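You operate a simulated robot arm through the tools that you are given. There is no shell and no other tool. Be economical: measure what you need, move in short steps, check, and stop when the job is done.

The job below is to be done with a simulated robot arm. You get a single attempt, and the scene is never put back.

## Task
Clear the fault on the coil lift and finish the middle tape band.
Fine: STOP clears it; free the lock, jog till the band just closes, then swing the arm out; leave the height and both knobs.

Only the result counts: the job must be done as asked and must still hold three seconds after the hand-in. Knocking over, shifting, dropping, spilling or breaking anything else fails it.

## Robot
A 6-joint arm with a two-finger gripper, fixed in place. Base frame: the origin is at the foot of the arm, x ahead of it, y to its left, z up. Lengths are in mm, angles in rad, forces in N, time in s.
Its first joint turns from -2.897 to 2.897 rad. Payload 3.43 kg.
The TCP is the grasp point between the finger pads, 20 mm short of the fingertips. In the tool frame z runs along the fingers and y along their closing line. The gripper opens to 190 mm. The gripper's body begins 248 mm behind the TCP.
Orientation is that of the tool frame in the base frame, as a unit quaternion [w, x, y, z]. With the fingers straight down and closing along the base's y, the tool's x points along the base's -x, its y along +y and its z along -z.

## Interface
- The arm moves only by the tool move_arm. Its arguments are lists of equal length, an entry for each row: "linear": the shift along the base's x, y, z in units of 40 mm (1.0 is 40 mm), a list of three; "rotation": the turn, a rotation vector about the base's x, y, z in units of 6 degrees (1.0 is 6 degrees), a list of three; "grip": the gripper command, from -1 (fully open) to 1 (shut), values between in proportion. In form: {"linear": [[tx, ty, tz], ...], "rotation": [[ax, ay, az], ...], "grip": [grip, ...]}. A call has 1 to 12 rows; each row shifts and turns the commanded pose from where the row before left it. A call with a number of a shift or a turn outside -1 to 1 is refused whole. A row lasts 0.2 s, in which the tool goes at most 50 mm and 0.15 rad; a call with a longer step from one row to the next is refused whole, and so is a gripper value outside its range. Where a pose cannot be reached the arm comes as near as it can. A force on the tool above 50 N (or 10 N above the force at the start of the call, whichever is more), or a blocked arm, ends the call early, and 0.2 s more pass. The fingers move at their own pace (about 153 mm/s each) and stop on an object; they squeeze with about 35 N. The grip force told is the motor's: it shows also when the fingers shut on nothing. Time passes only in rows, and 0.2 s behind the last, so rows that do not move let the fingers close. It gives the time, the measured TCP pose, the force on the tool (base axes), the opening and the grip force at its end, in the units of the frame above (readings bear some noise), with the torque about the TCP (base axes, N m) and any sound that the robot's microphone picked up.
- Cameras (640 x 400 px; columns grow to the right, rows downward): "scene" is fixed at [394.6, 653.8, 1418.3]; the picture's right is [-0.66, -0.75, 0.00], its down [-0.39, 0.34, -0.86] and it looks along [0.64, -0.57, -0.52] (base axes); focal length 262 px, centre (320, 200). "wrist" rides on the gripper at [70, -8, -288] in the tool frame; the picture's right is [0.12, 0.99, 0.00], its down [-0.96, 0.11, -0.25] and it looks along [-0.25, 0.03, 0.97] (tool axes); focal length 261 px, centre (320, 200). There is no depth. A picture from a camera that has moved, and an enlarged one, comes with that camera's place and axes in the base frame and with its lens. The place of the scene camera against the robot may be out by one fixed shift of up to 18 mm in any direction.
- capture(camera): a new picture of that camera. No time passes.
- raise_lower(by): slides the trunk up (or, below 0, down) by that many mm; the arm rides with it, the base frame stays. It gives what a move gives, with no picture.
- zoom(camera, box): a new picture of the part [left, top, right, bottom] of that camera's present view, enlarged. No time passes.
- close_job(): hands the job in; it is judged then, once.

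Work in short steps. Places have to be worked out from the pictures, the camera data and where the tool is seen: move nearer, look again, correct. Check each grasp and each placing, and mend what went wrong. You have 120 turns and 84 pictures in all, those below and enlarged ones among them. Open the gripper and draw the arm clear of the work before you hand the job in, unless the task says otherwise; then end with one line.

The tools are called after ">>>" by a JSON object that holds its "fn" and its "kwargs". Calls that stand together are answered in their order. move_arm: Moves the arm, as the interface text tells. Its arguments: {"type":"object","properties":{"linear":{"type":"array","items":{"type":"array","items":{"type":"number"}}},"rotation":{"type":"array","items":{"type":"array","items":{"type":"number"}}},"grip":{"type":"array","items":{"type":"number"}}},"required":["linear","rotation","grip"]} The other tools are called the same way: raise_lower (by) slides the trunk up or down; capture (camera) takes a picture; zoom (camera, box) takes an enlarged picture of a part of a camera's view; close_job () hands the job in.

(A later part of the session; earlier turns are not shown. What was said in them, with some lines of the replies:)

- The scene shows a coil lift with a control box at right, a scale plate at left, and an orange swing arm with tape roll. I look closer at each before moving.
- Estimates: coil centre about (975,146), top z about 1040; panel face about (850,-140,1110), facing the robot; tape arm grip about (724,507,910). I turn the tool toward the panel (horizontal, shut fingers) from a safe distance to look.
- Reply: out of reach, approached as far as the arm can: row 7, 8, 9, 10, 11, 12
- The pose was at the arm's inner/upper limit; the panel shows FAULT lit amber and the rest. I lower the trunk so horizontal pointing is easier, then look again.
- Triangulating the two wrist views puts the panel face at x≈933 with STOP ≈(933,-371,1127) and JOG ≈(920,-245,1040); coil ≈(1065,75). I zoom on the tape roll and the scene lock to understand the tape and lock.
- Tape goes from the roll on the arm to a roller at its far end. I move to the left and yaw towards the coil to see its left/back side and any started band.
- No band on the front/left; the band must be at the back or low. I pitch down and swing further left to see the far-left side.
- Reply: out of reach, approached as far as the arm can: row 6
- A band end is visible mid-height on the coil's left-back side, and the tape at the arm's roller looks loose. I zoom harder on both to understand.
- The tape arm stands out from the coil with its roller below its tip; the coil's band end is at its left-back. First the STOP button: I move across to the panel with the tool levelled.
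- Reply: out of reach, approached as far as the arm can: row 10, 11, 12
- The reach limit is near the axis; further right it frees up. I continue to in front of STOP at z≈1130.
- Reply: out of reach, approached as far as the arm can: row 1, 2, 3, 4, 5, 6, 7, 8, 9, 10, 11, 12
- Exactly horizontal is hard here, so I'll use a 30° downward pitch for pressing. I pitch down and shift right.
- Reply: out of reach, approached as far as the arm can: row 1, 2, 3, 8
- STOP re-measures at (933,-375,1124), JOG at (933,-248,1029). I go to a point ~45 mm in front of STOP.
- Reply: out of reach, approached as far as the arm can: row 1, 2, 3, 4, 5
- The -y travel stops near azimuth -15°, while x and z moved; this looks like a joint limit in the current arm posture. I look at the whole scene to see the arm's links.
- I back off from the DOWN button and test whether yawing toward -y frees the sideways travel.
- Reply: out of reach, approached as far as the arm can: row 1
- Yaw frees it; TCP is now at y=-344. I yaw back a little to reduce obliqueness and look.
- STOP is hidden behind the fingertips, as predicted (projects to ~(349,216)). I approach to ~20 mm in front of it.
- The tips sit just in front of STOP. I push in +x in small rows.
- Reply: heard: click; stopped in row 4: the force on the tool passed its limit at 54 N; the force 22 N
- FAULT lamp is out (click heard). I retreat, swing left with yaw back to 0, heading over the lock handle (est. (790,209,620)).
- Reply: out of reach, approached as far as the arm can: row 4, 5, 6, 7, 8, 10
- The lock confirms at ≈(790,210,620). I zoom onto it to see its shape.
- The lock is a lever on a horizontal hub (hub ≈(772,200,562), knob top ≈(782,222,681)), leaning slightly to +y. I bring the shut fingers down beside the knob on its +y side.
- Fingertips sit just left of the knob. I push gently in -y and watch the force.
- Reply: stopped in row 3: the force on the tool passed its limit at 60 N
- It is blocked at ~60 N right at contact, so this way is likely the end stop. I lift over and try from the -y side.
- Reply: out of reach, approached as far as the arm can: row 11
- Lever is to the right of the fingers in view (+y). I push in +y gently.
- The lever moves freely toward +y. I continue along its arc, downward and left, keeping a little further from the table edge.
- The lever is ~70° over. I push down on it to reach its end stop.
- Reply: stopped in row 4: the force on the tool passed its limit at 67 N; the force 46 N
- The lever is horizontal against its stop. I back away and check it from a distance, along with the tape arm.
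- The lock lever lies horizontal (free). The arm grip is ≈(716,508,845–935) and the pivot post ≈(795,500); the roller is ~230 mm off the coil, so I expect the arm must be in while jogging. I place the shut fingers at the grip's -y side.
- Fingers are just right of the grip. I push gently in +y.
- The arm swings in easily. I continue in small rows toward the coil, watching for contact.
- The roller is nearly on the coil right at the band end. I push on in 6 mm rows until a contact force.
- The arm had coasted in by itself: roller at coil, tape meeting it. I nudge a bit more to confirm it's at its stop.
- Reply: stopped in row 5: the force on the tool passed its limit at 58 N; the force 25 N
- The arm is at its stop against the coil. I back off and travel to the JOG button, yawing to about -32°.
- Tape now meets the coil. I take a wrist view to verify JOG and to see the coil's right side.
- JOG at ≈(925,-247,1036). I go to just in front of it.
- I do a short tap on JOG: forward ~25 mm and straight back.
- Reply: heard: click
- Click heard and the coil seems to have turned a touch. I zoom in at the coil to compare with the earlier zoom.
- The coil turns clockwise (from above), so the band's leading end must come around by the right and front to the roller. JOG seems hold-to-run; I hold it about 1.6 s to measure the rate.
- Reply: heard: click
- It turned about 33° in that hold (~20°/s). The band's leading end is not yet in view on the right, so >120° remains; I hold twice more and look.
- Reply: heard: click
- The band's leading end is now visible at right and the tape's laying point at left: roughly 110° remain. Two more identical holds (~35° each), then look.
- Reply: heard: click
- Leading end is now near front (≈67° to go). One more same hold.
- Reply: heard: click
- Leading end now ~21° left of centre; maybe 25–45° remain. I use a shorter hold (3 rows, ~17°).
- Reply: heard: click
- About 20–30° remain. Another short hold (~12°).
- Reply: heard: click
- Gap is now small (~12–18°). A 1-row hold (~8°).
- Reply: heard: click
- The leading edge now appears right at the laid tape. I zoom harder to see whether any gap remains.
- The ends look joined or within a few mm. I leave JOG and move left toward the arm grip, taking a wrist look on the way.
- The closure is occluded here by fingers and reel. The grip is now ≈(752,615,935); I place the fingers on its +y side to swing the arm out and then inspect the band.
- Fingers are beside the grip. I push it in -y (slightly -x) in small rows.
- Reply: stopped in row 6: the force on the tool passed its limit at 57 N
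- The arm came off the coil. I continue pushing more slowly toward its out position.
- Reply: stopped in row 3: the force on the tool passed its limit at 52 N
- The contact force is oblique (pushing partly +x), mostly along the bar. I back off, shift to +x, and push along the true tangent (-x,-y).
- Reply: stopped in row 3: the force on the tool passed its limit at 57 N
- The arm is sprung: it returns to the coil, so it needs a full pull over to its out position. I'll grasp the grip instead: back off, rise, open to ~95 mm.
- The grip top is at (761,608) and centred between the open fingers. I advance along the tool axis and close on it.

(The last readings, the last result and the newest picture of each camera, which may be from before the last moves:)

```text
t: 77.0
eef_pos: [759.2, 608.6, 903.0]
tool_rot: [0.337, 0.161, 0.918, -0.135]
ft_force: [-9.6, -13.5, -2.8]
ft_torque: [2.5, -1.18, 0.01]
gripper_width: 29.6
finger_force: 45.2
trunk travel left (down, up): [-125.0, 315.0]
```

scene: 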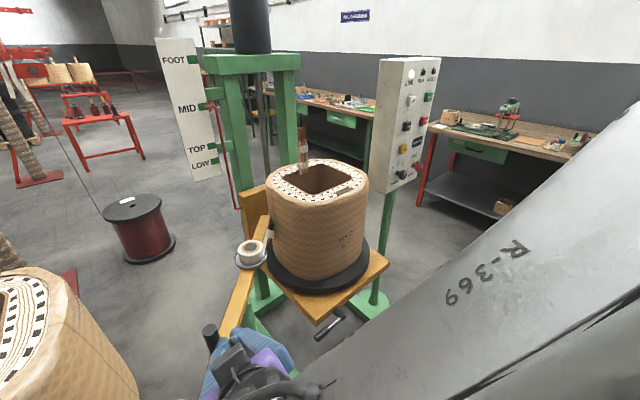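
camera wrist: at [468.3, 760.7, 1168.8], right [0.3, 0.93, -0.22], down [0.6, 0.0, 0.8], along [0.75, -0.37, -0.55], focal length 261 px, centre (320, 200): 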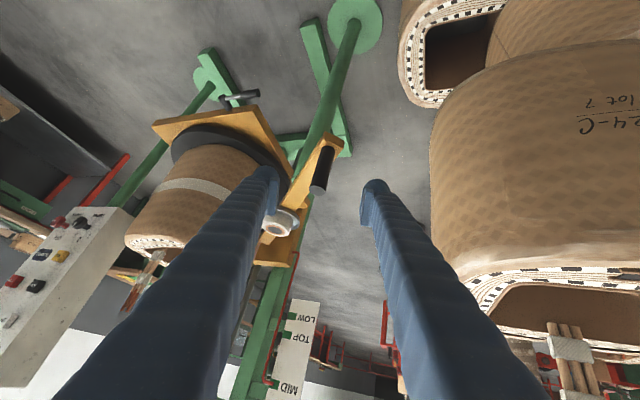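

Grip held (29.6 mm). I drag it along its arc (pivot ≈(851,508), r≈135) toward the out position.

>>> {"fn": "move_arm", "kwargs": {"linear": [[-0.23, -0.22, 0], [-0.19, -0.23, 0], [-0.17, -0.24, 0], [-0.145, -0.255, 0], [-0.12, -0.27, 0], [-0.1, -0.28, 0], [-0.07, -0.285, 0], [-0.05, -0.29, 0], [-0.02, -0.295, 0], [0, -0.12, 0], [0, 0, 0]], "rotation": [[0, 0, 0], [0, 0, 0], [0, 0, 0], [0, 0, 0], [0, 0, 0], [0, 0, 0], [0, 0, 0], [0, 0, 0], [0, 0, 0], [0, 0, 0], [0, 0, 0]], "grip": [1, 1, 1, 1, 1, 1, 1, 1, 1, 1, 1]}}

```text
t: 79.4
eef_pos: [714.5, 512.3, 901.8]
tool_rot: [0.337, 0.159, 0.918, -0.134]
ft_force: [-21.7, 19.4, -9.8]
ft_torque: [1.58, -0.72, 0.13]
gripper_width: 27.1
finger_force: 44.6
trunk travel left (down, up): [-125.0, 315.0]
```

>>> {"fn": "zoom", "kwargs": {"camera": "scene", "box": [160, 190, 360, 360]}}

>>> {"fn": "zoom", "kwargs": {"camera": "scene", "box": [256, 205, 306, 245]}}

```text
2.35 times, centred on (260, 275) of scene
camera zoom: at [394.6, 653.8, 1418.3], right [-0.66, -0.75, 0.0], down [-0.39, 0.34, -0.86], along [0.64, -0.57, -0.52], focal length 615 px, centre (461, 24)
```

zoom: 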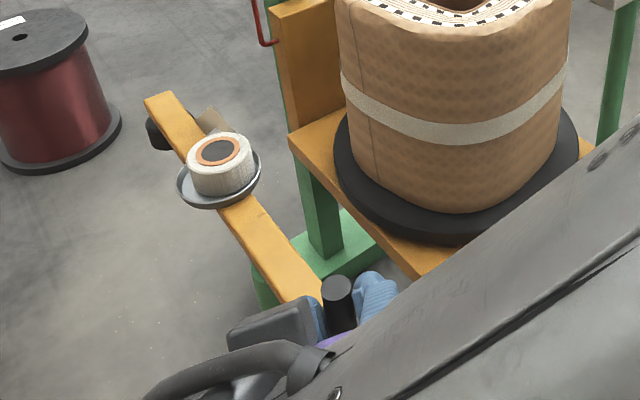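

```text
10.00 times, centred on (281, 225) of scene
camera zoom: at [394.6, 653.8, 1418.3], right [-0.66, -0.75, 0.0], down [-0.39, 0.34, -0.86], along [0.64, -0.57, -0.52], focal length 2615 px, centre (710, -50)
```

zoom: 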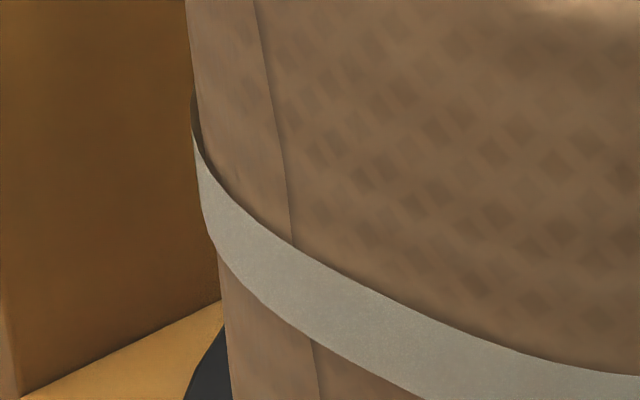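

The band is continuous past the old leading end to the silhouette: closed. The arm is close to its original out pose; I push a little further to its stop before releasing.

>>> {"fn": "move_arm", "kwargs": {"linear": [[-0.1, -0.1, 0], [-0.05, -0.15, 0], [0, -0.15, 0], [0, 0, 0]], "rotation": [[0, 0, 0], [0, 0, 0], [0, 0, 0], [0, 0, 0]], "grip": [1, 1, 1, 1]}}

```text
t: 79.9
eef_pos: [713.8, 512.5, 902.8]
tool_rot: [0.337, 0.156, 0.92, -0.127]
ft_force: [7.4, 8.1, -11.9]
ft_torque: [2.34, 0.74, 0.44]
gripper_width: 27.1
finger_force: 45.0
trunk travel left (down, up): [-125.0, 315.0]
stopped in row 2: the force on the tool passed its limit at 54 N (the readings are from after the stop); the commanded pose is now the measured one
```

It's against its stop. I open the fingers in place and check whether the arm stays.

>>> {"fn": "move_arm", "kwargs": {"linear": [[0, 0, 0], [0, 0, 0], [0, 0, 0], [0, 0, 0], [0, 0, 0], [0, 0, 0], [0, 0, 0], [0, 0, 0]], "rotation": [[0, 0, 0], [0, 0, 0], [0, 0, 0], [0, 0, 0], [0, 0, 0], [0, 0, 0], [0, 0, 0], [0, 0, 0]], "grip": [0.3, 0, 0, 0, 0, 0, 0, 0]}}

>>> {"fn": "zoom", "kwargs": {"camera": "scene", "box": [160, 190, 360, 360]}}

```text
t: 81.7
eef_pos: [714.0, 509.1, 905.6]
tool_rot: [0.338, 0.157, 0.919, -0.128]
ft_force: [-0.6, 1.1, 0.1]
ft_torque: [0.01, 0.02, 0.01]
gripper_width: 94.8
finger_force: 0.0
trunk travel left (down, up): [-125.0, 315.0]
```

```text
2.35 times, centred on (260, 275) of scene
camera zoom: at [394.6, 653.8, 1418.3], right [-0.66, -0.75, 0.0], down [-0.39, 0.34, -0.86], along [0.64, -0.57, -0.52], focal length 615 px, centre (461, 24)
```

zoom: 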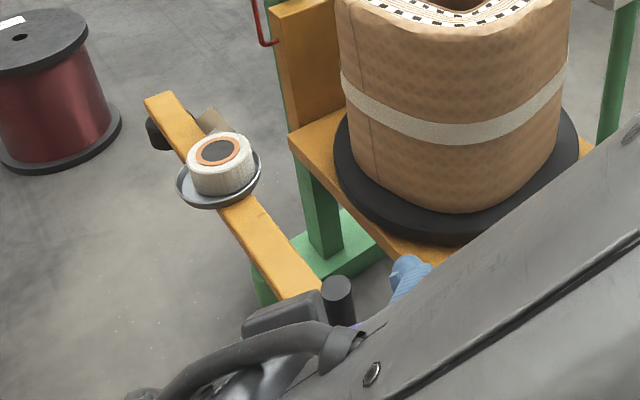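

The arm stays out with no contact. I withdraw along the tool axis.

>>> {"fn": "move_arm", "kwargs": {"linear": [[-0.57, 0.34, 0.74], [-0.57, 0.34, 0.74], [-0.57, 0.34, 0.74], [-0.3, 0.34, 0.9], [0, 0.3, 0.9], [0.3, 0.3, 0.8], [0.5, 0, 0.7], [0.5, 0, 0]], "rotation": [[0, 0, 0], [0, 0, 0], [0, 0, 0], [0, 0, -1], [0, 0, -1], [0, 0, -1], [0, 0, -1], [0, 0, 0]], "grip": [0, 0, 0, 0, 0, 0, 0, 0]}}

>>> {"fn": "capture", "kwargs": {"camera": "wrist"}}

```text
t: 83.5
eef_pos: [683.7, 589.0, 1124.4]
tool_rot: [0.304, 0.345, 0.866, -0.197]
ft_force: [-0.5, 0.6, -0.3]
ft_torque: [-0.22, -0.06, -0.1]
gripper_width: 95.1
finger_force: 0.0
trunk travel left (down, up): [-125.0, 315.0]
```

```text
9 pictures are left
camera wrist: at [525.5, 775.2, 1290.4], right [0.64, 0.74, -0.21], down [0.54, -0.24, 0.81], along [0.54, -0.63, -0.56], focal length 261 px, centre (320, 200)
```

wrist: 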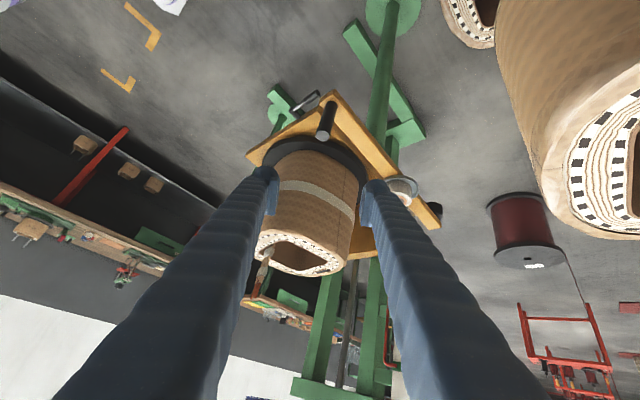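

>>> {"fn": "zoom", "kwargs": {"camera": "wrist", "box": [325, 170, 375, 250]}}

```text
5.00 times, centred on (350, 210) of wrist
camera zoom: at [525.5, 775.2, 1290.4], right [0.64, 0.74, -0.21], down [0.54, -0.24, 0.81], along [0.54, -0.63, -0.56], focal length 1303 px, centre (170, 150)
```

zoom: 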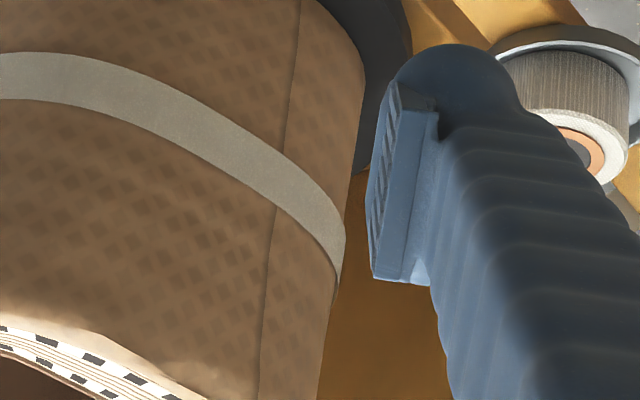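

The band runs unbroken around to the back; no gap seen. I draw the arm further clear and make a final scene check.

>>> {"fn": "move_arm", "kwargs": {"linear": [[-0.5, 0, 0.8], [-0.5, 0, 0.8], [-0.5, 0, 0.8], [0, 0, 0], [0, 0, 0]], "rotation": [[0, 0, 0], [0, 0, 0], [0, 0, 0], [0, 0, 0], [0, 0, 0]], "grip": [-1, -1, -1, -1, -1]}}

>>> {"fn": "capture", "kwargs": {"camera": "scene"}}

>>> {"fn": "zoom", "kwargs": {"camera": "scene", "box": [370, 50, 450, 190]}}

```text
t: 84.7
eef_pos: [626.0, 587.2, 1221.6]
tool_rot: [0.304, 0.345, 0.866, -0.197]
ft_force: [-0.1, -0.2, 0.4]
ft_torque: [-0.05, -0.01, -0.04]
gripper_width: 190.1
finger_force: 0.2
trunk travel left (down, up): [-125.0, 315.0]
```

```text
7 pictures are left
```

scene: 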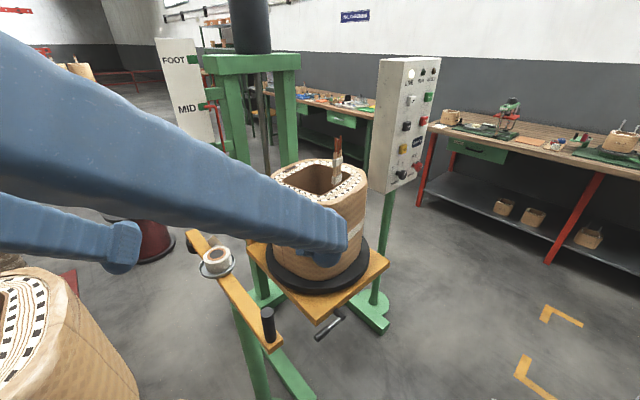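

```text
2.86 times, centred on (410, 120) of scene
camera zoom: at [394.6, 653.8, 1418.3], right [-0.66, -0.75, 0.0], down [-0.39, 0.34, -0.86], along [0.64, -0.57, -0.52], focal length 747 px, centre (63, 429)
```

zoom: 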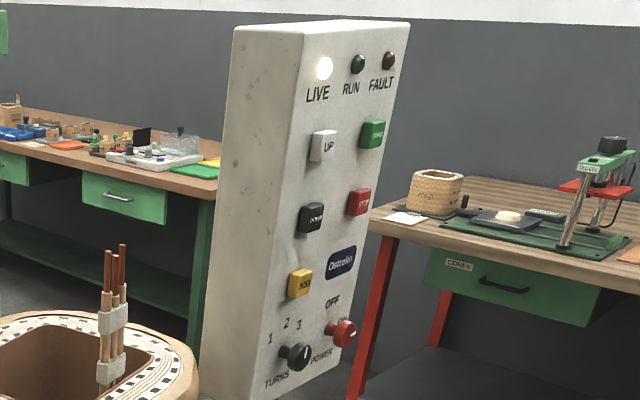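

Fault lamp is out, both knobs and the MID height are unchanged, the lock is free, the band is closed and the arm is out and staying. Handing in.

>>> {"fn": "close_job", "kwargs": {}}

```text
The job is handed in.
```

The job is handed in: STOP cleared the fault, the lock is free, the arm is back out and holding, and the height and both knobs look unchanged. The middle band runs unbroken everywhere I could see. I could not see how much it overlaps where it closes, or the far side of the coil. The arm was standing out at the start, so I swung it in against the coil before jogging.
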